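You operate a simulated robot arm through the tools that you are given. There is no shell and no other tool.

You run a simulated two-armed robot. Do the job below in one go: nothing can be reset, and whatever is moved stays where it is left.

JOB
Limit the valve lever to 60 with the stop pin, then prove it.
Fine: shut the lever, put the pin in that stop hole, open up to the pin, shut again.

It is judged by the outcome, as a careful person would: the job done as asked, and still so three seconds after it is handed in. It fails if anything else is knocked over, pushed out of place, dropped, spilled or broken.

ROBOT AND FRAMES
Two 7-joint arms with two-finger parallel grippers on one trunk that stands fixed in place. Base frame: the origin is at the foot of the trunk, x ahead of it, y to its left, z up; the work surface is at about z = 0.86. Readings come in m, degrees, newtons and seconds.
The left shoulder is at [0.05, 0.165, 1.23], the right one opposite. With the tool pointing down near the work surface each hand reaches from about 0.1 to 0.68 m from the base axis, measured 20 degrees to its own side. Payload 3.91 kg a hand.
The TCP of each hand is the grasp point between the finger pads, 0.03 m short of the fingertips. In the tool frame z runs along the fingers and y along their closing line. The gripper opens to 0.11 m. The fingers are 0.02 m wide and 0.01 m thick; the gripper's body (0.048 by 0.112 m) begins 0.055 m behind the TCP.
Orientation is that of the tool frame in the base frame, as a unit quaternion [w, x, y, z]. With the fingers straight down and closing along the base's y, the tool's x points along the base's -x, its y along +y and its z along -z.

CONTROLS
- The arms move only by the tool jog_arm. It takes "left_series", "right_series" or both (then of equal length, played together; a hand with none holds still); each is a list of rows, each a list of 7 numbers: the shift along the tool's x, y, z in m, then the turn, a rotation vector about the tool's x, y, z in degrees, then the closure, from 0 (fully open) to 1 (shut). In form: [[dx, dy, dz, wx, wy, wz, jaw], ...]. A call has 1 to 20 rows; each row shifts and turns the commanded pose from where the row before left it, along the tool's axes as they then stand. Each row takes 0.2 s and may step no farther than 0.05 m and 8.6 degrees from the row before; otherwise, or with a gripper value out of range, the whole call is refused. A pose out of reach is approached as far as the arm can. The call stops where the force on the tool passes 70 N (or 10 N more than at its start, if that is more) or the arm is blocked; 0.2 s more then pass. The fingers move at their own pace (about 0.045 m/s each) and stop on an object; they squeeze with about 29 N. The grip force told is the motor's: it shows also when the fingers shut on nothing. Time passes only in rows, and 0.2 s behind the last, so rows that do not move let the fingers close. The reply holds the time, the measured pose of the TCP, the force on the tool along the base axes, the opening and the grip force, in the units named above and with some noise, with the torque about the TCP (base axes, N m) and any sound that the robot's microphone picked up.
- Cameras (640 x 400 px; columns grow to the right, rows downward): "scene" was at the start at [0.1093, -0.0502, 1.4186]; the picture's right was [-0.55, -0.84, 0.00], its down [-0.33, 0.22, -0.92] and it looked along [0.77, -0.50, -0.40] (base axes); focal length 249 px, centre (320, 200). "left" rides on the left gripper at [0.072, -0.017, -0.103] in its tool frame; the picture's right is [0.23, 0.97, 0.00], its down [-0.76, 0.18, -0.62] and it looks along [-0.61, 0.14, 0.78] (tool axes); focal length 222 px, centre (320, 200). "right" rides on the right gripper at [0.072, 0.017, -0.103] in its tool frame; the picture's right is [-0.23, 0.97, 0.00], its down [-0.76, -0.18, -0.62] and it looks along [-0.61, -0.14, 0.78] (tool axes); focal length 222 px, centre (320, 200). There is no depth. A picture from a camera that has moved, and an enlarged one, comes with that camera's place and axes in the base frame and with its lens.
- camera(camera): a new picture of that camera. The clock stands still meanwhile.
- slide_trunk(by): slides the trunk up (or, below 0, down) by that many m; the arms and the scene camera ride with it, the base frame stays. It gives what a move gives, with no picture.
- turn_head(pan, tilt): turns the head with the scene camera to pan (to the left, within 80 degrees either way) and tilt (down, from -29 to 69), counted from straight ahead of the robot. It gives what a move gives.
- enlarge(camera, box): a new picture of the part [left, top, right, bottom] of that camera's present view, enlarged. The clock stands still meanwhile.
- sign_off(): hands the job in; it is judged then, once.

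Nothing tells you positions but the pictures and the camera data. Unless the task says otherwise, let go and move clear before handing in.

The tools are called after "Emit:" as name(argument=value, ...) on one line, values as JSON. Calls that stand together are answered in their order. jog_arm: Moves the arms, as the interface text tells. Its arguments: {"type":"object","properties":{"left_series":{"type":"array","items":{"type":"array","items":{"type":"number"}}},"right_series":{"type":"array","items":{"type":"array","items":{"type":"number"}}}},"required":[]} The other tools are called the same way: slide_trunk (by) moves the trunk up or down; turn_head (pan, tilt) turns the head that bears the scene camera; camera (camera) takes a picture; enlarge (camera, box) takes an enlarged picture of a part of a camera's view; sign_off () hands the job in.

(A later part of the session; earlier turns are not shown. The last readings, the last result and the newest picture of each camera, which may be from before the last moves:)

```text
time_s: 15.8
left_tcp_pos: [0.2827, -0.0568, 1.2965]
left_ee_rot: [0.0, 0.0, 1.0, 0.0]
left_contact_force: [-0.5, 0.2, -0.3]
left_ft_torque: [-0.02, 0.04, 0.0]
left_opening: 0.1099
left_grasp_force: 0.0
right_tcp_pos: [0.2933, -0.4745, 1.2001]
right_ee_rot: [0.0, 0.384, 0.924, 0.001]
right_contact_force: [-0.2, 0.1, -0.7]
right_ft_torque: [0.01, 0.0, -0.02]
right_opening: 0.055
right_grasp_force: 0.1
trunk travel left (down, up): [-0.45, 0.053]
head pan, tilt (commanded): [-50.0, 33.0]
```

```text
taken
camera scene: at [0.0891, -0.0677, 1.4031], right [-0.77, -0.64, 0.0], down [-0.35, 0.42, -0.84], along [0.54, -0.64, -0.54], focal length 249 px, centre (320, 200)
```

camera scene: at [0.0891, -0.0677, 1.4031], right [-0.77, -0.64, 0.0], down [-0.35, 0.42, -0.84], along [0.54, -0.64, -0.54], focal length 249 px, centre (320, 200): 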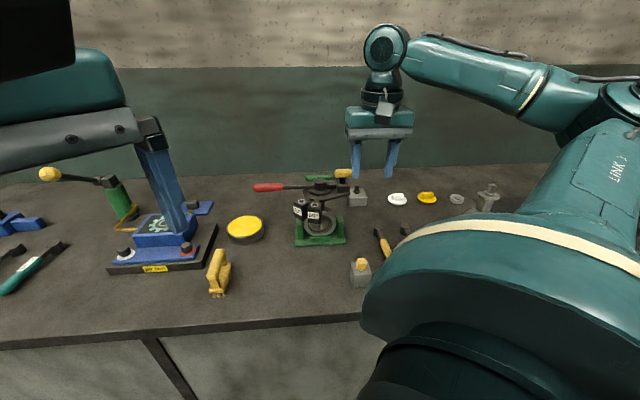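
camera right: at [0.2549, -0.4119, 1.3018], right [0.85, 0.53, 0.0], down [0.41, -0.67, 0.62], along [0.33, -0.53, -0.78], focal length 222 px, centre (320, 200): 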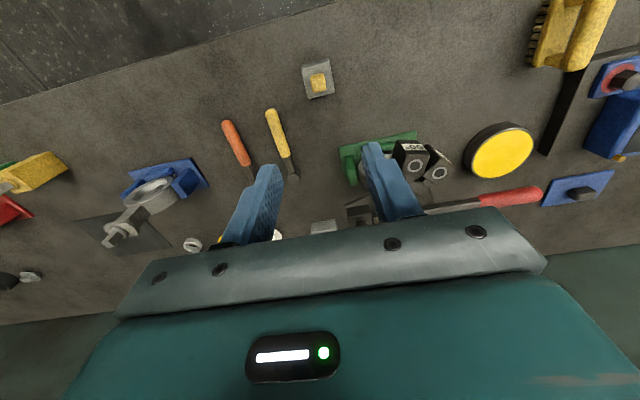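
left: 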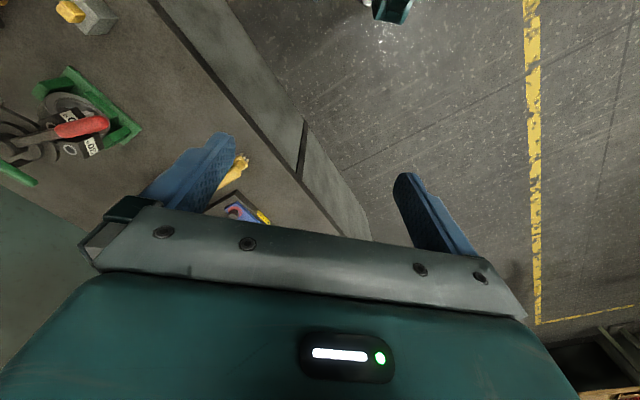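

The hand is above the pin and turned to match. I'll descend to about z 1.02 and recheck the alignment from the hand camera.

Emit:
jog_arm(right_series=[[0, 0, 0.045, 0, 0, 0, 0.5], [0, 0, 0.045, 0, 0, 0, 0.5], [0, 0, 0.045, 0, 0, 0, 0.5], [0, 0, 0.045, 0, 0, 0, 0.5], [0, 0, 0, 0, 0, 0, 0.5]])

Emit:
camera(camera="right")

Emit:
enlarge(camera="scene", box=[320, 210, 420, 300])

```text
time_s: 17.0
left_tcp_pos: [0.283, -0.055, 1.2962]
left_ee_rot: [0.0, 0.0, 1.0, 0.0]
left_contact_force: [-0.4, 0.2, -0.3]
left_ft_torque: [0.0, -0.03, 0.04]
left_opening: 0.1101
left_grasp_force: 0.1
right_tcp_pos: [0.2947, -0.4741, 1.0185]
right_ee_rot: [0.0, 0.382, 0.924, 0.0]
right_contact_force: [0.5, 0.3, -0.3]
right_ft_torque: [0.01, 0.02, -0.02]
right_opening: 0.055
right_grasp_force: 0.1
trunk travel left (down, up): [-0.45, 0.053]
head pan, tilt (commanded): [-50.0, 33.0]
```

```text
taken
camera right: at [0.2553, -0.4116, 1.1214], right [0.85, 0.53, 0.0], down [0.41, -0.66, 0.62], along [0.33, -0.53, -0.78], focal length 222 px, centre (320, 200)
```

right: 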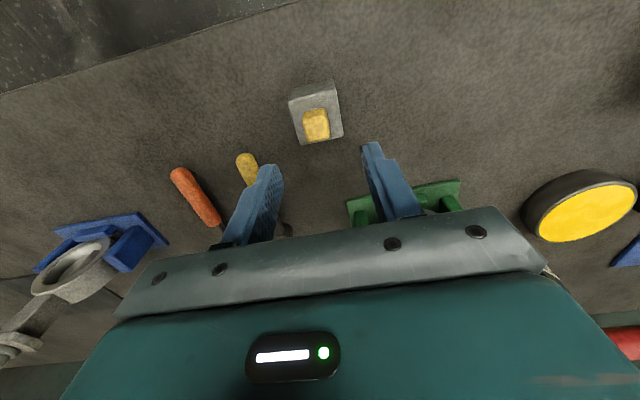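

```text
4.44 times, centred on (370, 255) of scene
camera zoom: at [0.0888, -0.0675, 1.4032], right [-0.77, -0.64, 0.0], down [-0.35, 0.42, -0.84], along [0.54, -0.64, -0.54], focal length 1107 px, centre (98, -44)
```

zoom: 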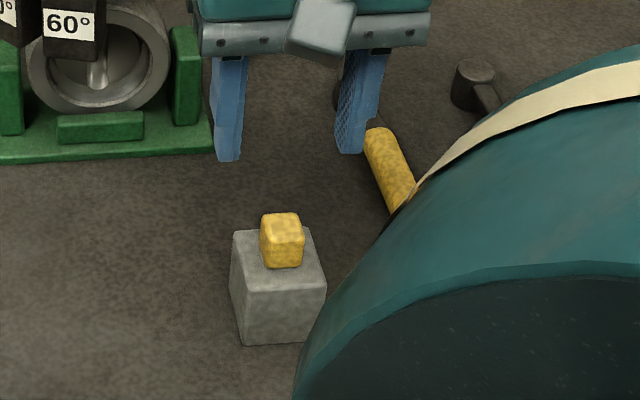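

The pin appears about 4 mm nearer the robot than the hand centre. I'll zoom in on the cap from the hand camera to measure it better.

Emit:
enlarge(camera="right", box=[270, 70, 370, 160])

```text
4.44 times, centred on (320, 115) of right
camera zoom: at [0.2553, -0.4116, 1.1214], right [0.85, 0.53, 0.0], down [0.41, -0.66, 0.62], along [0.33, -0.53, -0.78], focal length 987 px, centre (320, 578)
```

zoom: 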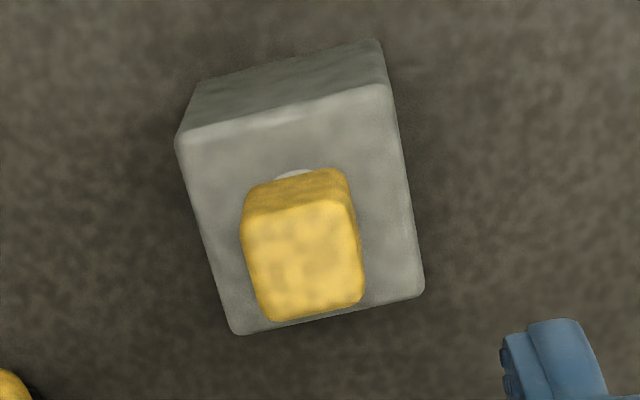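

A light ring shows round the pin's hole in the holder, so this really is a pin like the stop holes expect. I'll correct by about 3 mm, descend so the tips stay just above the holder, and close on the head.

Emit:
jog_arm(right_series=[[0.0018, -0.0025, 0, 0, 0, 0, 0.5], [0, 0, 0.03, 0, 0, 0, 0.5], [0, 0, 0.03, 0, 0, 0, 0.5], [0, 0, 0.0145, 0, 0, 0, 0.5], [0, 0, 0, 0, 0, 0, 0.5]])

Emit:
camera(camera="right")

Emit:
enlarge(camera="scene", box=[330, 220, 400, 290])

```text
time_s: 18.2
left_tcp_pos: [0.2829, -0.056, 1.2969]
left_ee_rot: [0.001, -0.001, 1.0, 0.0]
left_contact_force: [-0.2, -0.1, -0.4]
left_ft_torque: [0.0, 0.02, 0.0]
left_opening: 0.1099
left_grasp_force: 0.1
right_tcp_pos: [0.2883, -0.4734, 0.9444]
right_ee_rot: [0.0, 0.383, 0.924, 0.0]
right_contact_force: [-0.3, -0.9, -0.2]
right_ft_torque: [0.01, -0.01, 0.01]
right_opening: 0.0551
right_grasp_force: 0.0
trunk travel left (down, up): [-0.45, 0.053]
head pan, tilt (commanded): [-50.0, 33.0]
```

```text
taken
camera right: at [0.2507, -0.4115, 1.0471], right [0.85, 0.53, 0.0], down [0.41, -0.66, 0.62], along [0.33, -0.53, -0.78], focal length 222 px, centre (320, 200)
```

right: 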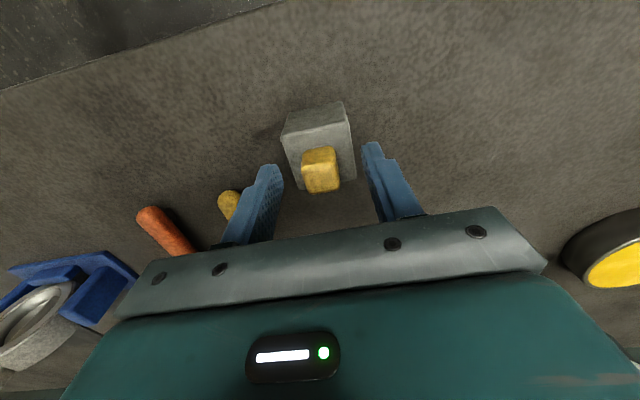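

```text
5.71 times, centred on (365, 255) of scene
camera zoom: at [0.089, -0.0677, 1.4032], right [-0.77, -0.64, 0.0], down [-0.35, 0.42, -0.84], along [0.54, -0.64, -0.54], focal length 1424 px, centre (63, -114)
```

zoom: 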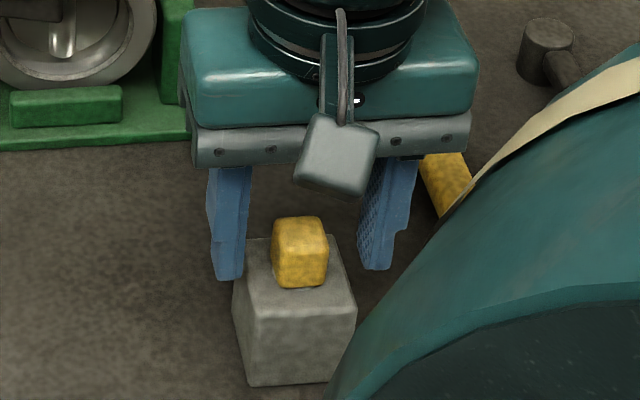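

The cap is centred between the fingers. I'll close the grip and check the opening.

Emit:
jog_arm(right_series=[[0, 0, 0, 0, 0, 0, 0.8], [0, 0, 0, 0, 0, 0, 1], [0, 0, 0, 0, 0, 0, 1], [0, 0, 0, 0, 0, 0, 1]])

Emit:
enlarge(camera="right", box=[250, 80, 390, 210])

```text
time_s: 19.2
left_tcp_pos: [0.2833, -0.0567, 1.2959]
left_ee_rot: [0.0, 0.0, 1.0, 0.001]
left_contact_force: [0.3, 0.4, -0.4]
left_ft_torque: [-0.07, -0.03, -0.03]
left_opening: 0.1101
left_grasp_force: 0.2
right_tcp_pos: [0.29, -0.4732, 0.9449]
right_ee_rot: [0.0, 0.382, 0.924, 0.0]
right_contact_force: [-0.7, 0.7, 0.8]
right_ft_torque: [0.02, 0.0, 0.03]
right_opening: 0.0215
right_grasp_force: 29.6
trunk travel left (down, up): [-0.45, 0.053]
head pan, tilt (commanded): [-50.0, 33.0]
```

```text
3.08 times, centred on (320, 145) of right
camera zoom: at [0.2508, -0.4116, 1.0473], right [0.85, 0.53, 0.0], down [0.41, -0.66, 0.62], along [0.33, -0.53, -0.78], focal length 684 px, centre (320, 369)
```

zoom: 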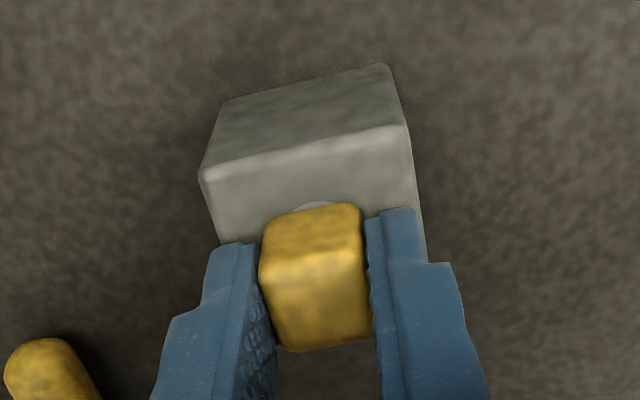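

The grip holds at 21.5 mm with hardly any side force. I'll lift straight up slowly and check that the pin comes out and the holder stays.

Emit:
jog_arm(right_series=[[0, 0, -0.01, 0, 0, 0, 1], [0, 0, -0.01, 0, 0, 0, 1], [0, 0, -0.015, 0, 0, 0, 1], [0, 0, 0, 0, 0, 0, 1]])

Emit:
enlarge(camera="scene", box=[330, 220, 400, 290])

Emit:
enlarge(camera="right", box=[250, 80, 390, 210])

```text
time_s: 20.2
left_tcp_pos: [0.2828, -0.0561, 1.2971]
left_ee_rot: [0.0, 0.0, 1.0, 0.0]
left_contact_force: [-1.0, -0.4, 0.2]
left_ft_torque: [0.01, -0.03, -0.02]
left_opening: 0.1099
left_grasp_force: 0.1
right_tcp_pos: [0.2903, -0.476, 0.9801]
right_ee_rot: [0.0, 0.382, 0.924, 0.0]
right_contact_force: [-0.4, -1.1, -0.4]
right_ft_torque: [-0.02, -0.04, -0.01]
right_opening: 0.0212
right_grasp_force: 29.0
trunk travel left (down, up): [-0.45, 0.053]
head pan, tilt (commanded): [-50.0, 33.0]
```

```text
5.71 times, centred on (365, 255) of scene
camera zoom: at [0.0892, -0.068, 1.4031], right [-0.77, -0.64, 0.0], down [-0.35, 0.42, -0.84], along [0.54, -0.64, -0.54], focal length 1424 px, centre (63, -114)
```

zoom: 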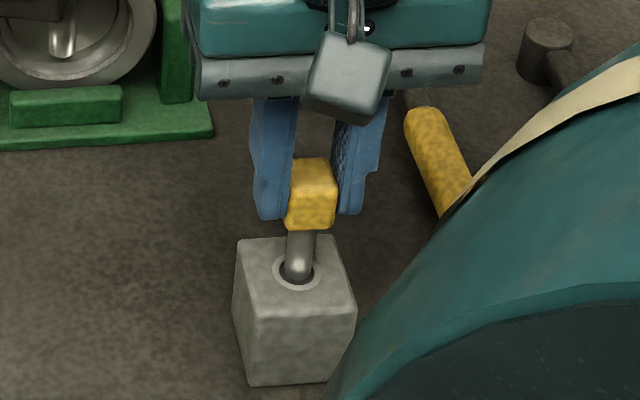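

```text
3.08 times, centred on (320, 145) of right
camera zoom: at [0.2513, -0.412, 1.082], right [0.85, 0.53, 0.0], down [0.41, -0.66, 0.62], along [0.33, -0.53, -0.78], focal length 684 px, centre (320, 369)
```

zoom: 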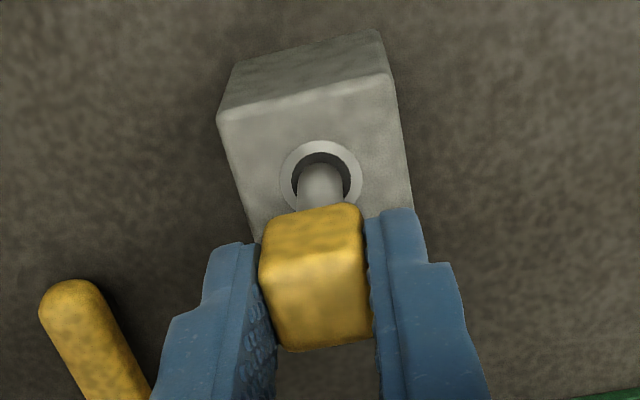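

The metal pin slides out cleanly and the holder stays in place. I'll lift to about z 1.18 and carry it over to the 60° hole.

Emit:
jog_arm(right_series=[[0, 0, -0.04, 0, 0, 0, 1], [0, 0, -0.04, 0, 0, 0, 1], [0, 0, -0.04, 0, 0, 0, 1], [0, 0, -0.04, 0, 0, 0, 1], [0, 0, -0.04, 0, 0, 0, 1], [-0.02675, 0.0278, 0, 0, 0, 0, 1], [-0.02675, 0.0278, 0, 0, 0, 0, 1], [-0.02675, 0.0278, 0, 0, 0, 0, 1], [-0.02675, 0.0278, 0, 0, 0, 0, 1], [0, 0, 0, 0, 0, 0, 1]])

Emit:
camera(camera="right")

Emit:
enlarge(camera="scene", box=[270, 120, 370, 220])

```text
time_s: 22.4
left_tcp_pos: [0.2809, -0.0569, 1.2962]
left_ee_rot: [0.0, 0.0, 1.0, 0.0]
left_contact_force: [0.2, 1.0, 0.4]
left_ft_torque: [0.02, -0.02, 0.02]
left_opening: 0.1098
left_grasp_force: 0.0
right_tcp_pos: [0.4447, -0.4717, 1.1803]
right_ee_rot: [0.0, 0.382, 0.924, 0.001]
right_contact_force: [0.4, 0.0, -1.2]
right_ft_torque: [0.02, -0.03, 0.04]
right_opening: 0.0213
right_grasp_force: 28.6
trunk travel left (down, up): [-0.45, 0.053]
head pan, tilt (commanded): [-50.0, 33.0]
```

```text
taken
camera right: at [0.4063, -0.4092, 1.2826], right [0.85, 0.53, 0.0], down [0.41, -0.66, 0.62], along [0.33, -0.53, -0.78], focal length 222 px, centre (320, 200)
```

right: 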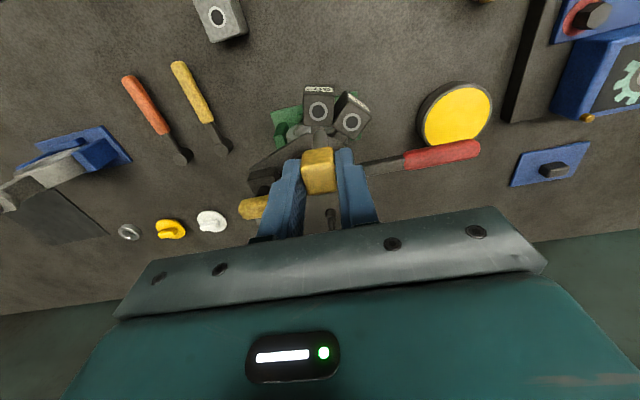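

```text
4.00 times, centred on (320, 170) of scene
camera zoom: at [0.0887, -0.0681, 1.4032], right [-0.77, -0.64, 0.0], down [-0.35, 0.42, -0.84], along [0.54, -0.64, -0.54], focal length 997 px, centre (320, 320)
```

zoom: 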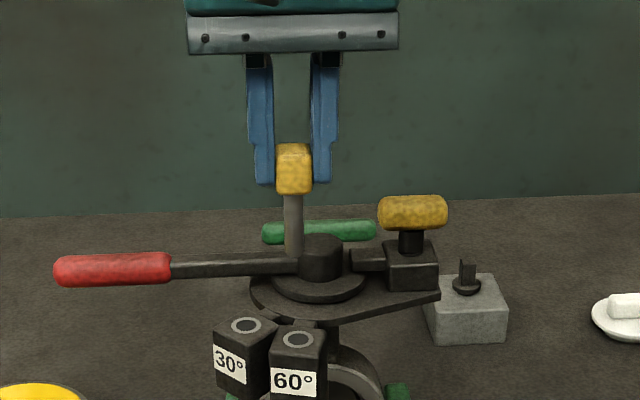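

The pin hangs straight, about 45 mm long, above the fixture. I'll zoom in on the 60° hole from the hand camera to work out the remaining offset.

Emit:
enlarge(camera="right", box=[280, 75, 380, 195])

Emit:
enlarge(camera="scene", box=[295, 150, 335, 210])

```text
3.33 times, centred on (330, 135) of right
camera zoom: at [0.4063, -0.4092, 1.2826], right [0.85, 0.53, 0.0], down [0.41, -0.66, 0.62], along [0.33, -0.53, -0.78], focal length 740 px, centre (287, 417)
```

zoom: 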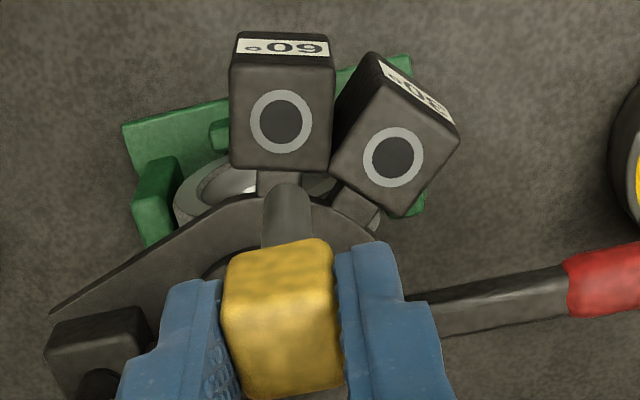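

```text
6.67 times, centred on (315, 180) of scene
camera zoom: at [0.0887, -0.0681, 1.4032], right [-0.77, -0.64, 0.0], down [-0.35, 0.42, -0.84], along [0.54, -0.64, -0.54], focal length 1661 px, centre (353, 333)
```

zoom: 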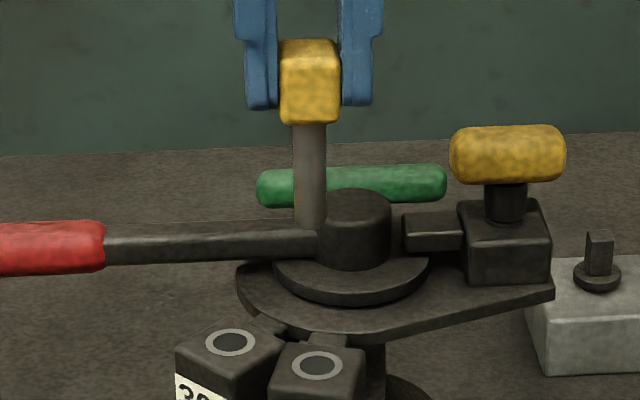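

Both views agree that the pin tip is about 2 mm off the 60° hole, along the closing line. I'll correct that, lower to about 1 cm above the hole, and recheck.

Emit:
jog_arm(right_series=[[0.0002, -0.0019, 0, 0, 0, 0, 1], [0, 0, 0.025, 0, 0, 0, 1], [0, 0, 0.022, 0, 0, 0, 1], [0, 0, 0, 0, 0, 0, 1]])

Emit:
enlarge(camera="right", box=[280, 95, 360, 195])

Emit:
enlarge(camera="scene", box=[295, 170, 335, 215])

```text
time_s: 23.4
left_tcp_pos: [0.2827, -0.0554, 1.2965]
left_ee_rot: [0.0, 0.001, 1.0, 0.0]
left_contact_force: [-0.4, 0.5, -0.1]
left_ft_torque: [0.01, 0.02, 0.01]
left_opening: 0.1099
left_grasp_force: 0.0
right_tcp_pos: [0.4436, -0.4743, 1.1324]
right_ee_rot: [0.0, 0.382, 0.924, 0.0]
right_contact_force: [0.8, -0.1, -1.5]
right_ft_torque: [-0.02, -0.02, -0.02]
right_opening: 0.0216
right_grasp_force: 29.1
trunk travel left (down, up): [-0.45, 0.053]
head pan, tilt (commanded): [-50.0, 33.0]
```

```text
4.00 times, centred on (320, 145) of right
camera zoom: at [0.4048, -0.4112, 1.2355], right [0.85, 0.53, 0.0], down [0.41, -0.66, 0.62], along [0.33, -0.53, -0.78], focal length 888 px, centre (320, 420)
```

zoom: 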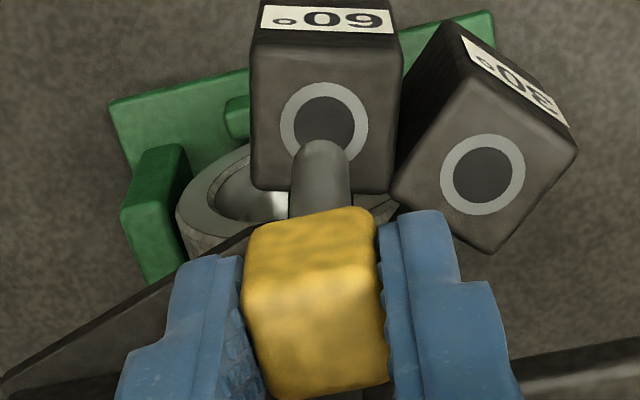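

```text
8.89 times, centred on (315, 192) of scene
camera zoom: at [0.0891, -0.0678, 1.4032], right [-0.77, -0.64, 0.0], down [-0.35, 0.42, -0.84], along [0.54, -0.64, -0.54], focal length 2215 px, centre (364, 267)
```

zoom: 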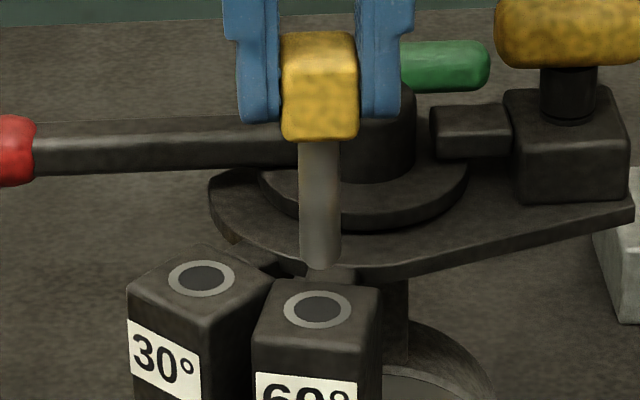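

The pin tip is now within about 1 mm of the hole axis in both views, and the rounded tip gives some lead-in. I'll make a 1 mm correction and ease down, watching for contact force.

Emit:
jog_arm(right_series=[[0, 0.0011, 0, 0, 0, 0, 1], [0, 0, 0.005, 0, 0, 0, 1], [0, 0, 0.005, 0, 0, 0, 1], [0, 0, 0, 0, 0, 0, 1]])

Emit:
enlarge(camera="right", box=[280, 95, 360, 195])

Emit:
enlarge(camera="scene", box=[295, 180, 335, 215])

```text
time_s: 24.4
left_tcp_pos: [0.2825, -0.0555, 1.296]
left_ee_rot: [0.0, 0.0, 1.0, 0.0]
left_contact_force: [0.9, 0.2, -0.9]
left_ft_torque: [-0.01, 0.01, -0.02]
left_opening: 0.1101
left_grasp_force: 0.0
right_tcp_pos: [0.4435, -0.473, 1.1228]
right_ee_rot: [0.0, 0.383, 0.924, 0.002]
right_contact_force: [0.4, 0.1, -0.5]
right_ft_torque: [0.01, 0.02, 0.0]
right_opening: 0.0215
right_grasp_force: 29.4
trunk travel left (down, up): [-0.45, 0.053]
head pan, tilt (commanded): [-50.0, 33.0]
```

```text
4.00 times, centred on (320, 145) of right
camera zoom: at [0.405, -0.4106, 1.2254], right [0.85, 0.53, 0.0], down [0.41, -0.66, 0.62], along [0.33, -0.53, -0.78], focal length 888 px, centre (320, 420)
```

zoom: 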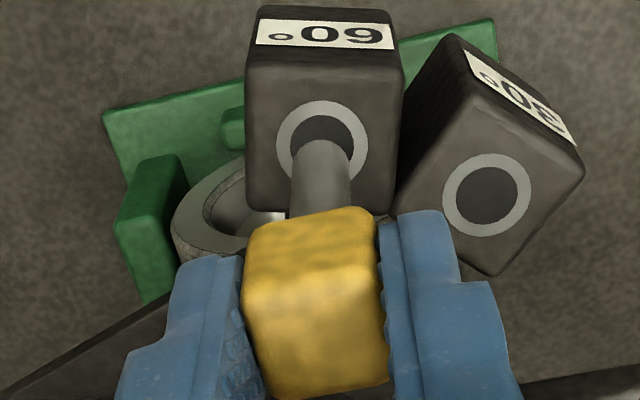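

```text
11.43 times, centred on (315, 198) of scene
camera zoom: at [0.0891, -0.0678, 1.4031], right [-0.77, -0.64, 0.0], down [-0.35, 0.42, -0.84], along [0.54, -0.64, -0.54], focal length 2848 px, centre (377, 229)
```

zoom: 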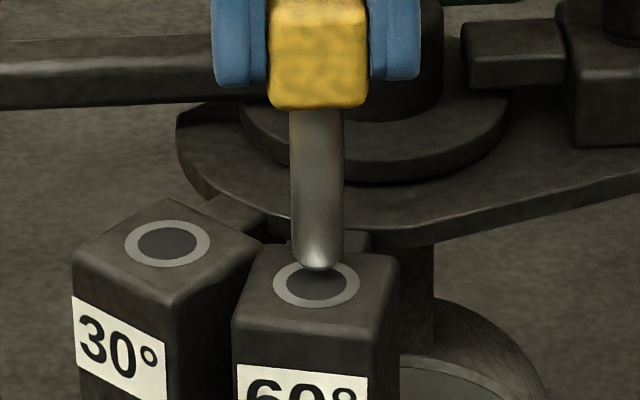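

The tip is roughly 5 mm above the hole and centred within about 1 mm as far as both cameras show. I'll lower in 2.5 mm steps and check the force for entry or contact.

Emit:
jog_arm(right_series=[[0, 0, 0.0025, 0, 0, 0, 1], [0, 0, 0.0025, 0, 0, 0, 1], [0, 0, 0.0025, 0, 0, 0, 1], [0, 0, 0, 0, 0, 0, 1]])

Emit:
enlarge(camera="scene", box=[295, 180, 335, 215])

Emit:
enlarge(camera="right", box=[280, 95, 360, 195])

```text
time_s: 25.4
left_tcp_pos: [0.2842, -0.0566, 1.2961]
left_ee_rot: [0.0, 0.001, 1.0, 0.0]
left_contact_force: [0.3, 0.6, 0.0]
left_ft_torque: [-0.01, 0.0, 0.01]
left_opening: 0.1097
left_grasp_force: 0.0
right_tcp_pos: [0.4434, -0.4727, 1.1146]
right_ee_rot: [0.0, 0.382, 0.924, 0.0]
right_contact_force: [0.1, -0.4, -1.0]
right_ft_torque: [0.02, 0.02, -0.01]
right_opening: 0.0212
right_grasp_force: 28.9
trunk travel left (down, up): [-0.45, 0.053]
head pan, tilt (commanded): [-50.0, 33.0]
```

```text
11.43 times, centred on (315, 198) of scene
camera zoom: at [0.0891, -0.0678, 1.4031], right [-0.77, -0.64, 0.0], down [-0.35, 0.42, -0.84], along [0.54, -0.64, -0.54], focal length 2848 px, centre (377, 229)
```

zoom: 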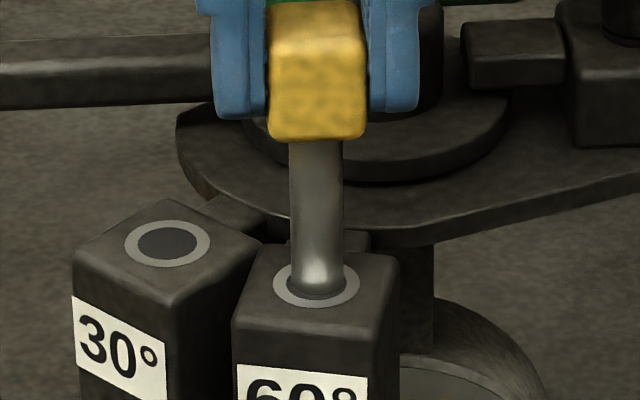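

```text
4.00 times, centred on (320, 145) of right
camera zoom: at [0.4049, -0.4102, 1.2175], right [0.85, 0.53, 0.0], down [0.41, -0.66, 0.62], along [0.33, -0.53, -0.78], focal length 888 px, centre (320, 420)
```

zoom: 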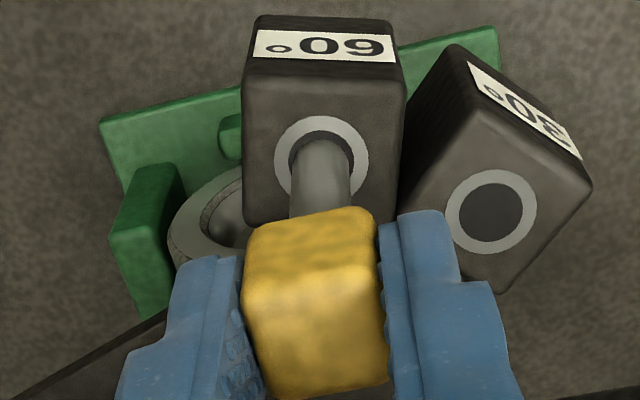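

The tip is entering the 60° hole with no added force. I'll continue down in small steps.

Emit:
jog_arm(right_series=[[0, 0, 0.003, 0, 0, 0, 1], [0, 0, 0.003, 0, 0, 0, 1], [0, 0, 0.003, 0, 0, 0, 1], [0, 0, 0, 0, 0, 0, 1]])

Emit:
enlarge(camera="scene", box=[295, 180, 335, 215])

Emit:
enlarge(camera="right", box=[280, 95, 360, 195])

```text
time_s: 26.4
left_tcp_pos: [0.2836, -0.0549, 1.2958]
left_ee_rot: [-0.001, 0.0, 1.0, -0.001]
left_contact_force: [-0.4, -0.5, 0.2]
left_ft_torque: [-0.03, -0.01, -0.03]
left_opening: 0.11
left_grasp_force: 0.0
right_tcp_pos: [0.4428, -0.473, 1.1054]
right_ee_rot: [0.0, 0.383, 0.924, 0.0]
right_contact_force: [0.1, 0.0, -1.3]
right_ft_torque: [0.03, -0.01, 0.0]
right_opening: 0.0213
right_grasp_force: 28.9
trunk travel left (down, up): [-0.45, 0.053]
head pan, tilt (commanded): [-50.0, 33.0]
```

```text
11.43 times, centred on (315, 198) of scene
camera zoom: at [0.0891, -0.0679, 1.4031], right [-0.77, -0.64, 0.0], down [-0.35, 0.42, -0.84], along [0.54, -0.64, -0.54], focal length 2848 px, centre (377, 229)
```

zoom: 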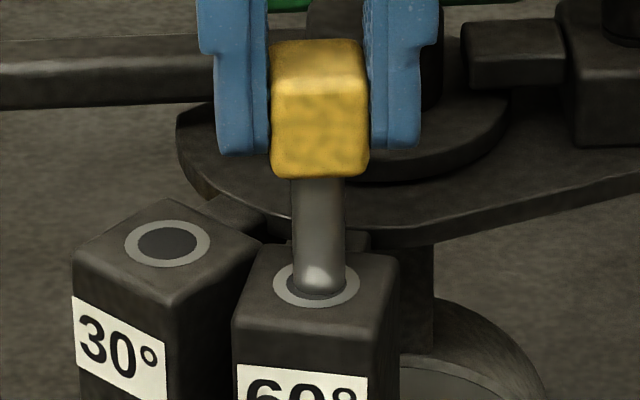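

```text
4.00 times, centred on (320, 145) of right
camera zoom: at [0.4046, -0.4104, 1.2081], right [0.85, 0.53, 0.0], down [0.41, -0.66, 0.62], along [0.33, -0.53, -0.78], focal length 888 px, centre (320, 420)
```

zoom: 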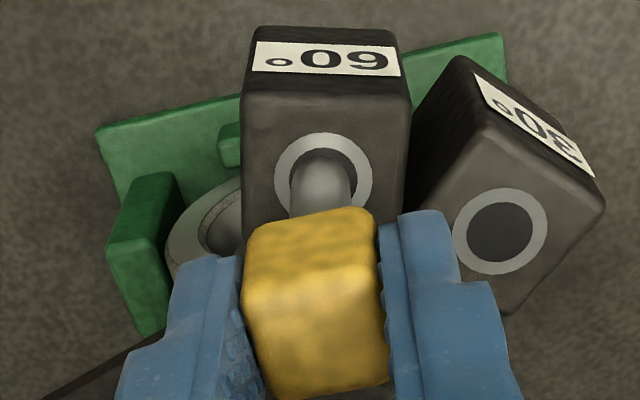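

The pin is about 12 mm in, but it sits slightly toward one side of the hole. I'll centre it by under 1 mm and continue down.

Emit:
jog_arm(right_series=[[0.0005, 0.0008, 0, 0, 0, 0, 1], [0, 0, 0.004, 0, 0, 0, 1], [0, 0, 0.004, 0, 0, 0, 1], [0, 0, 0.004, 0, 0, 0, 1], [0, 0, 0, 0, 0, 0, 1]])

Emit:
enlarge(camera="scene", box=[295, 180, 335, 215])

Emit:
enlarge(camera="right", box=[280, 105, 360, 205])

```text
time_s: 27.6
left_tcp_pos: [0.2824, -0.0562, 1.2956]
left_ee_rot: [0.0, 0.0, 1.0, 0.0]
left_contact_force: [-0.3, 0.1, -0.4]
left_ft_torque: [0.03, -0.02, -0.02]
left_opening: 0.1101
left_grasp_force: 0.0
right_tcp_pos: [0.4428, -0.4723, 1.0943]
right_ee_rot: [0.0, 0.383, 0.924, 0.0]
right_contact_force: [0.7, -0.5, -0.9]
right_ft_torque: [0.02, 0.01, -0.01]
right_opening: 0.0213
right_grasp_force: 28.9
trunk travel left (down, up): [-0.45, 0.053]
head pan, tilt (commanded): [-50.0, 33.0]
```

```text
11.43 times, centred on (315, 198) of scene
camera zoom: at [0.0891, -0.0678, 1.4031], right [-0.77, -0.64, 0.0], down [-0.35, 0.42, -0.84], along [0.54, -0.64, -0.54], focal length 2848 px, centre (377, 229)
```

zoom: 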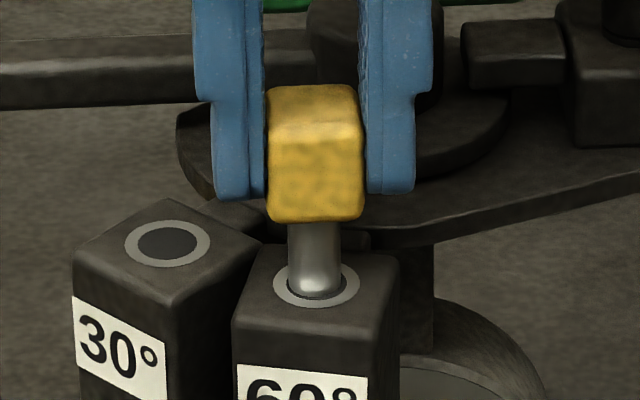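

```text
4.00 times, centred on (320, 155) of right
camera zoom: at [0.4051, -0.4093, 1.1968], right [0.85, 0.53, 0.0], down [0.41, -0.66, 0.62], along [0.33, -0.53, -0.78], focal length 888 px, centre (320, 380)
```

zoom: 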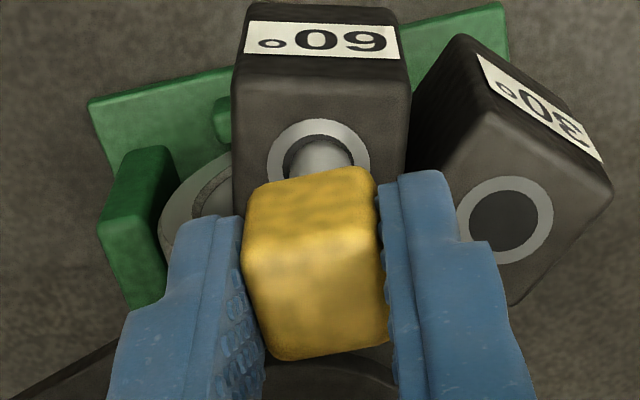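

The pin is well centred and about halfway in, with no side load. I'll continue until its head is nearly seated.

Emit:
jog_arm(right_series=[[0, 0, 0.004, 0, 0, 0, 1], [0, 0, 0.004, 0, 0, 0, 1], [0, 0, 0.004, 0, 0, 0, 1], [0, 0, 0.003, 0, 0, 0, 1], [0, 0, 0, 0, 0, 0, 1]])

Emit:
enlarge(camera="scene", box=[295, 180, 335, 215])

```text
time_s: 28.8
left_tcp_pos: [0.2824, -0.0565, 1.2967]
left_ee_rot: [0.0, 0.0, 1.0, 0.0]
left_contact_force: [0.4, 0.7, -0.2]
left_ft_torque: [-0.07, 0.02, -0.03]
left_opening: 0.1098
left_grasp_force: 0.2
right_tcp_pos: [0.4436, -0.472, 1.0804]
right_ee_rot: [0.0, 0.382, 0.924, 0.0]
right_contact_force: [-0.2, -0.6, -0.9]
right_ft_torque: [-0.01, 0.02, 0.01]
right_opening: 0.021
right_grasp_force: 29.1
trunk travel left (down, up): [-0.45, 0.053]
head pan, tilt (commanded): [-50.0, 33.0]
```

```text
11.43 times, centred on (315, 198) of scene
camera zoom: at [0.0891, -0.0679, 1.4031], right [-0.77, -0.64, 0.0], down [-0.35, 0.42, -0.84], along [0.54, -0.64, -0.54], focal length 2848 px, centre (377, 229)
```

zoom: 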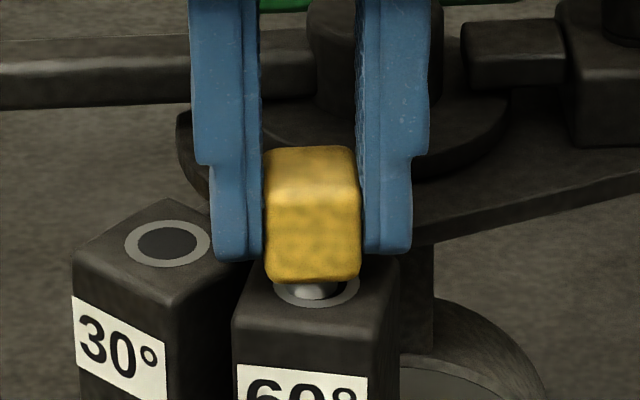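

The head is a few millimetres above the block, with the load still about 1 N. I'll finish with 1.5 mm steps until I feel it seat.

Emit:
jog_arm(right_series=[[0, 0, 0.0015, 0, 0, 0, 1], [0, 0, 0.0015, 0, 0, 0, 1], [0, 0, 0, 0, 0, 0, 1]])

Emit:
enlarge(camera="scene", box=[295, 180, 335, 215])

```text
time_s: 29.6
left_tcp_pos: [0.2831, -0.0571, 1.296]
left_ee_rot: [0.0, 0.0, 1.0, 0.0]
left_contact_force: [0.0, 0.3, -0.6]
left_ft_torque: [0.05, 0.0, -0.04]
left_opening: 0.1101
left_grasp_force: 0.1
right_tcp_pos: [0.4428, -0.4709, 1.0779]
right_ee_rot: [0.001, 0.383, 0.924, 0.001]
right_contact_force: [0.2, -0.3, -0.7]
right_ft_torque: [0.0, -0.04, -0.02]
right_opening: 0.0213
right_grasp_force: 29.5
trunk travel left (down, up): [-0.45, 0.053]
head pan, tilt (commanded): [-50.0, 33.0]
```

```text
11.43 times, centred on (315, 198) of scene
camera zoom: at [0.0891, -0.0678, 1.4031], right [-0.77, -0.64, 0.0], down [-0.35, 0.42, -0.84], along [0.54, -0.64, -0.54], focal length 2848 px, centre (377, 229)
```

zoom: 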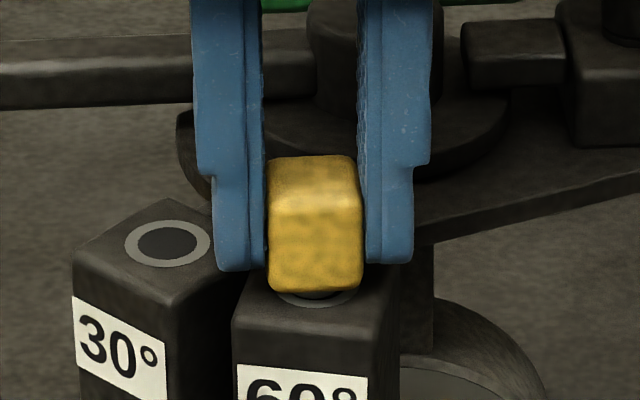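

Emit:
jog_arm(right_series=[[0, 0, 0.0015, 0, 0, 0, 1], [0, 0, 0.0015, 0, 0, 0, 1], [0, 0, 0, 0, 0, 0, 1]])

Emit:
enlarge(camera="scene", box=[295, 180, 335, 215])

```text
time_s: 30.4
left_tcp_pos: [0.2827, -0.0568, 1.2959]
left_ee_rot: [0.0, 0.0, 1.0, 0.0]
left_contact_force: [0.2, 0.3, -0.1]
left_ft_torque: [0.02, 0.03, -0.02]
left_opening: 0.1099
left_grasp_force: 0.0
right_tcp_pos: [0.4423, -0.4701, 1.0726]
right_ee_rot: [0.0, 0.383, 0.924, 0.0]
right_contact_force: [-0.7, -0.2, -0.8]
right_ft_torque: [0.01, -0.01, 0.0]
right_opening: 0.0211
right_grasp_force: 28.7
trunk travel left (down, up): [-0.45, 0.053]
head pan, tilt (commanded): [-50.0, 33.0]
```

```text
11.43 times, centred on (315, 198) of scene
camera zoom: at [0.0891, -0.0679, 1.4031], right [-0.77, -0.64, 0.0], down [-0.35, 0.42, -0.84], along [0.54, -0.64, -0.54], focal length 2848 px, centre (377, 229)
```

zoom: 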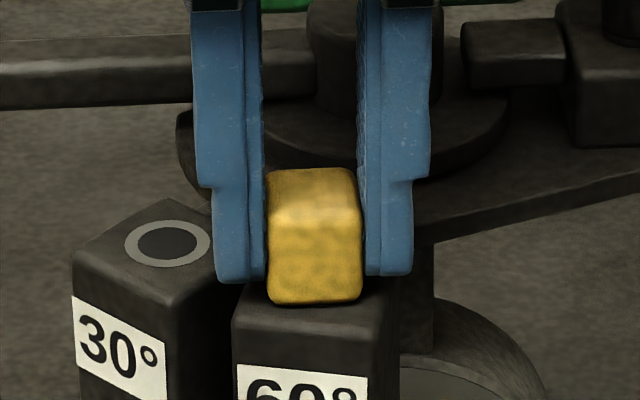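

The head now covers the ring, though no seating force shows yet. I'll take two more 1 mm steps.

Emit:
jog_arm(right_series=[[0, 0, 0.001, 0, 0, 0, 1], [0, 0, 0.001, 0, 0, 0, 1], [0, 0, 0, 0, 0, 0, 1]])

Emit:
enlarge(camera="scene", box=[300, 190, 330, 215])

Emit:
enlarge(camera="right", box=[270, 105, 370, 205])

```text
time_s: 31.2
left_tcp_pos: [0.2831, -0.0568, 1.2953]
left_ee_rot: [0.0, 0.0, 1.0, -0.001]
left_contact_force: [-0.5, 0.7, 0.4]
left_ft_torque: [0.0, 0.01, 0.0]
left_opening: 0.1098
left_grasp_force: 0.0
right_tcp_pos: [0.4428, -0.4714, 1.0725]
right_ee_rot: [0.001, 0.383, 0.924, 0.0]
right_contact_force: [-1.8, -2.3, 6.0]
right_ft_torque: [-0.01, 0.14, 0.01]
right_opening: 0.0213
right_grasp_force: 28.4
trunk travel left (down, up): [-0.45, 0.053]
head pan, tilt (commanded): [-50.0, 33.0]
```

```text
16.00 times, centred on (315, 202) of scene
camera zoom: at [0.0883, -0.0675, 1.4033], right [-0.77, -0.64, 0.0], down [-0.35, 0.42, -0.84], along [0.54, -0.64, -0.54], focal length 3986 px, centre (400, 160)
```

zoom: 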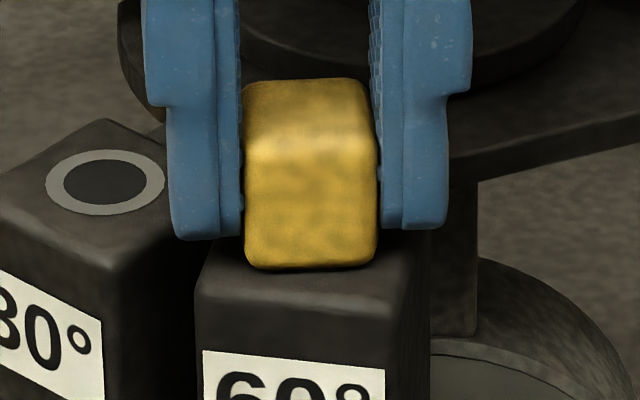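

```text
4.00 times, centred on (320, 155) of right
camera zoom: at [0.4048, -0.4083, 1.175], right [0.85, 0.53, 0.0], down [0.41, -0.66, 0.62], along [0.33, -0.53, -0.78], focal length 888 px, centre (320, 380)
```

zoom: 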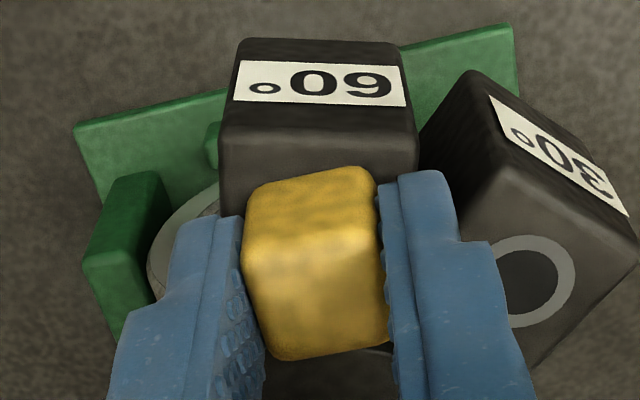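

A 6 N upward push shows the head is seated on the 60° block. I'll open the fingers slightly, wait, and rise straight up clear of the head.

Emit:
jog_arm(right_series=[[0, 0, -0.0005, 0, 0, 0, 0.65], [0, 0, 0, 0, 0, 0, 0.65], [0, 0, 0, 0, 0, 0, 0.65], [0, 0, -0.01, 0, 0, 0, 0.65], [0, 0, -0.03, 0, 0, 0, 0.65], [0, 0, -0.04, 0, 0, 0, 0.65], [0, 0, -0.03, 0, 0, 0, 0.65]])

Emit:
enlarge(camera="scene", box=[270, 150, 370, 240])

Emit:
camera(camera="right")

```text
time_s: 32.8
left_tcp_pos: [0.2828, -0.0552, 1.2965]
left_ee_rot: [0.0, 0.0, 1.0, 0.0]
left_contact_force: [-0.2, -0.5, -0.5]
left_ft_torque: [0.02, 0.01, -0.02]
left_opening: 0.1098
left_grasp_force: 0.2
right_tcp_pos: [0.4434, -0.4706, 1.1841]
right_ee_rot: [0.001, 0.383, 0.924, 0.0]
right_contact_force: [0.9, 0.1, -0.1]
right_ft_torque: [0.02, -0.03, 0.01]
right_opening: 0.0386
right_grasp_force: 0.1
trunk travel left (down, up): [-0.45, 0.053]
head pan, tilt (commanded): [-50.0, 33.0]
```

```text
4.44 times, centred on (320, 195) of scene
camera zoom: at [0.0888, -0.0675, 1.4032], right [-0.77, -0.64, 0.0], down [-0.35, 0.42, -0.84], along [0.54, -0.64, -0.54], focal length 1107 px, centre (320, 222)
```

zoom: 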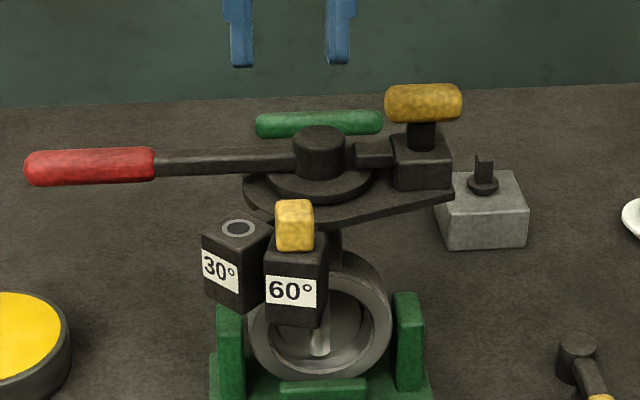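

```text
taken
camera right: at [0.4052, -0.4071, 1.2868], right [0.85, 0.53, 0.0], down [0.41, -0.66, 0.62], along [0.33, -0.53, -0.78], focal length 222 px, centre (320, 200)
```

right: 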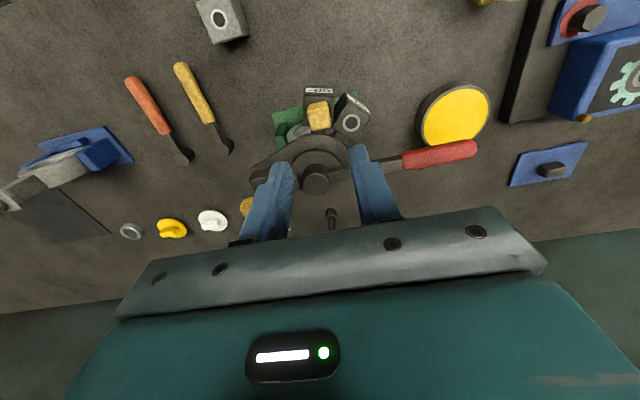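

The pin is seated upright in the 60° hole and the lever is still shut. To prove it I'll straddle the red handle with loosely open fingers, so I can push it both ways, starting by moving above the handle and turning the wrist.

Emit:
jog_arm(right_series=[[-0.0184, 0.0286, 0, 0, 0, 0, 0.65], [-0.0184, 0.0286, 0, 0, 0, 0, 0.65], [-0.0184, 0.0286, 0, 0, 0, 0, 0.65], [-0.0184, 0.0286, 0, 0, 0, 0, 0.65], [0, 0, 0, 0, 0, 7.8, 0.36], [0, 0, 0, 0, 0, 7.8, 0.36], [0, 0, 0, 0, 0, 7.8, 0.36], [0, 0, 0, 0, 0, 7.8, 0.36], [0, 0, 0, 0, 0, 7.8, 0.36], [0, 0, 0, 0, 0, 7.8, 0.36], [0, 0, 0, 0, 0, 7.8, 0.36], [0, 0, 0, 0, 0, 7.8, 0.36], [0, 0, 0, 0, 0, 0, 0.36]])

Emit:
camera(camera="right")

Emit:
enlarge(camera="scene", box=[220, 110, 380, 240])

```text
time_s: 35.6
left_tcp_pos: [0.2824, -0.0552, 1.2958]
left_ee_rot: [0.0, 0.001, 1.0, 0.0]
left_contact_force: [-0.9, -0.2, 0.3]
left_ft_torque: [-0.02, 0.01, -0.05]
left_opening: 0.1096
left_grasp_force: 0.0
right_tcp_pos: [0.5769, -0.4424, 1.1827]
right_ee_rot: [0.0, 0.807, 0.591, 0.0]
right_contact_force: [-0.2, -0.6, -0.9]
right_ft_torque: [0.02, 0.0, -0.03]
right_opening: 0.0705
right_grasp_force: 0.0
trunk travel left (down, up): [-0.45, 0.053]
head pan, tilt (commanded): [-50.0, 33.0]
```

```text
taken
camera right: at [0.6156, -0.379, 1.2845], right [0.86, -0.51, 0.0], down [-0.4, -0.67, 0.62], along [-0.32, -0.54, -0.78], focal length 222 px, centre (320, 200)
```

right: 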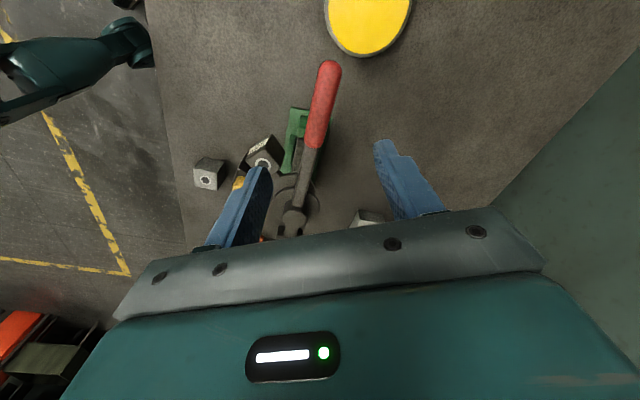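

```text
3.08 times, centred on (300, 175) of scene
camera zoom: at [0.089, -0.0678, 1.4031], right [-0.77, -0.64, 0.0], down [-0.35, 0.42, -0.84], along [0.54, -0.64, -0.54], focal length 767 px, centre (382, 277)
```

zoom: 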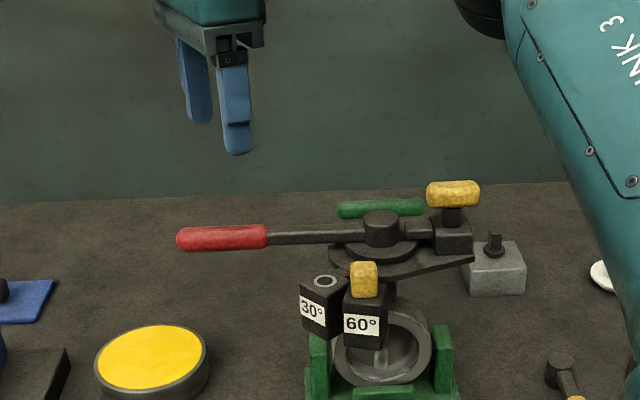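

The arm reached the pose and the handle lies centred between the fingers, about 12 mm clear on each side. I'll lower the fingers to handle height.

Emit:
jog_arm(right_series=[[0, 0, 0.04, 0, 0, 0, 0.36], [0, 0, 0.04, 0, 0, 0, 0.36], [0, 0, 0.04, 0, 0, 0, 0.36], [0, 0, 0, 0, 0, 0, 0.36]])

Emit:
camera(camera="right")

Emit:
enlarge(camera="scene", box=[220, 110, 380, 240])

```text
time_s: 36.6
left_tcp_pos: [0.2806, -0.056, 1.2968]
left_ee_rot: [0.0, 0.0, 1.0, 0.0]
left_contact_force: [0.9, 0.7, -0.6]
left_ft_torque: [-0.01, -0.01, -0.03]
left_opening: 0.1097
left_grasp_force: 0.0
right_tcp_pos: [0.5762, -0.4428, 1.0618]
right_ee_rot: [0.0, 0.806, 0.592, 0.0]
right_contact_force: [0.7, 0.9, 0.3]
right_ft_torque: [0.01, -0.01, 0.0]
right_opening: 0.0704
right_grasp_force: 0.1
trunk travel left (down, up): [-0.45, 0.053]
head pan, tilt (commanded): [-50.0, 33.0]
```

```text
taken
camera right: at [0.6144, -0.3788, 1.1645], right [0.86, -0.51, 0.0], down [-0.4, -0.67, 0.62], along [-0.32, -0.54, -0.78], focal length 222 px, centre (320, 200)
```

right: 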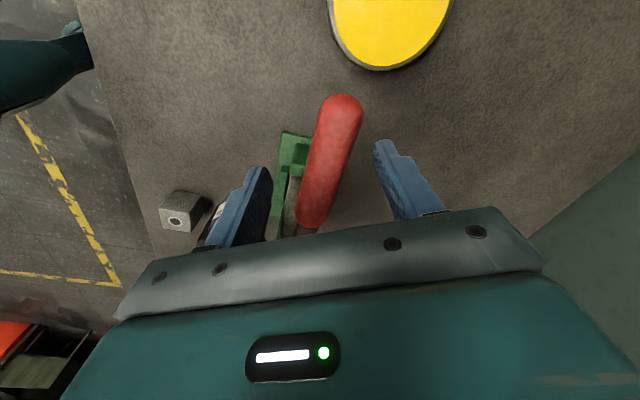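

```text
3.08 times, centred on (300, 175) of scene
camera zoom: at [0.0887, -0.0676, 1.4032], right [-0.77, -0.64, 0.0], down [-0.35, 0.42, -0.84], along [0.54, -0.64, -0.54], focal length 767 px, centre (382, 277)
```

zoom: 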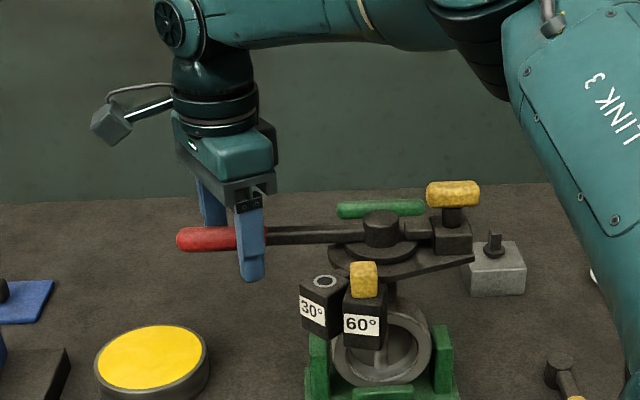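

The fingers straddle the handle without contact. I'll sweep along the arc to open (counter-clockwise from above), first about 30°, and check.

Emit:
jog_arm(right_series=[[0.0054, -0.0105, 0, 0, 0, 0, 0.36], [0.0045, -0.0109, 0, 0, 0, 0, 0.36], [0.0035, -0.0112, 0, 0, 0, 0, 0.36], [0.0026, -0.0115, 0, 0, 0, 0, 0.36], [0.0015, -0.0117, 0, 0, 0, 0, 0.36], [0.0005, -0.0118, 0, 0, 0, 0, 0.36]])

Emit:
enlarge(camera="scene", box=[230, 110, 390, 240])

Emit:
camera(camera="right")

```text
time_s: 38.0
left_tcp_pos: [0.2831, -0.0579, 1.2968]
left_ee_rot: [0.0, -0.001, 1.0, -0.001]
left_contact_force: [0.5, 0.0, 0.6]
left_ft_torque: [0.0, 0.01, -0.06]
left_opening: 0.1098
left_grasp_force: 0.0
right_tcp_pos: [0.5186, -0.4049, 1.0597]
right_ee_rot: [-0.001, 0.806, 0.592, 0.0]
right_contact_force: [0.2, -0.7, 0.2]
right_ft_torque: [0.02, 0.07, -0.01]
right_opening: 0.071
right_grasp_force: 1.1
trunk travel left (down, up): [-0.45, 0.053]
head pan, tilt (commanded): [-50.0, 33.0]
```

```text
3.08 times, centred on (310, 175) of scene
camera zoom: at [0.0891, -0.0678, 1.4031], right [-0.77, -0.64, 0.0], down [-0.35, 0.42, -0.84], along [0.54, -0.64, -0.54], focal length 767 px, centre (351, 277)
```

zoom: 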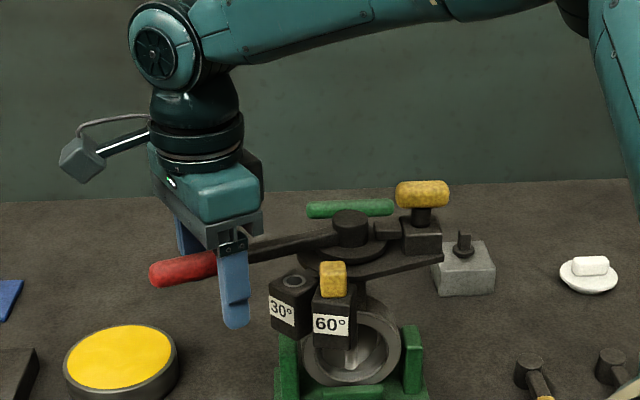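

```text
taken
camera right: at [0.5563, -0.3414, 1.1637], right [0.86, -0.51, 0.0], down [-0.4, -0.67, 0.62], along [-0.32, -0.54, -0.78], focal length 222 px, centre (320, 200)
```

right: 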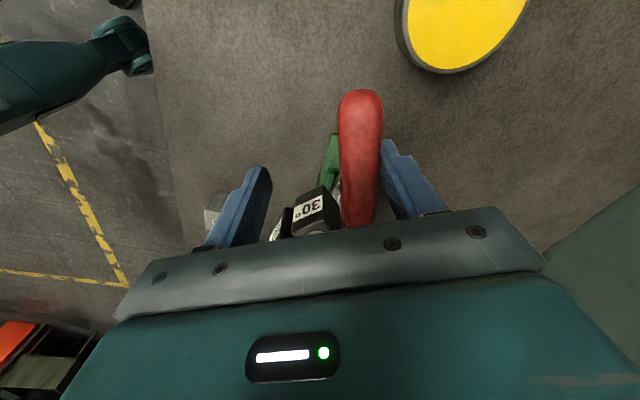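

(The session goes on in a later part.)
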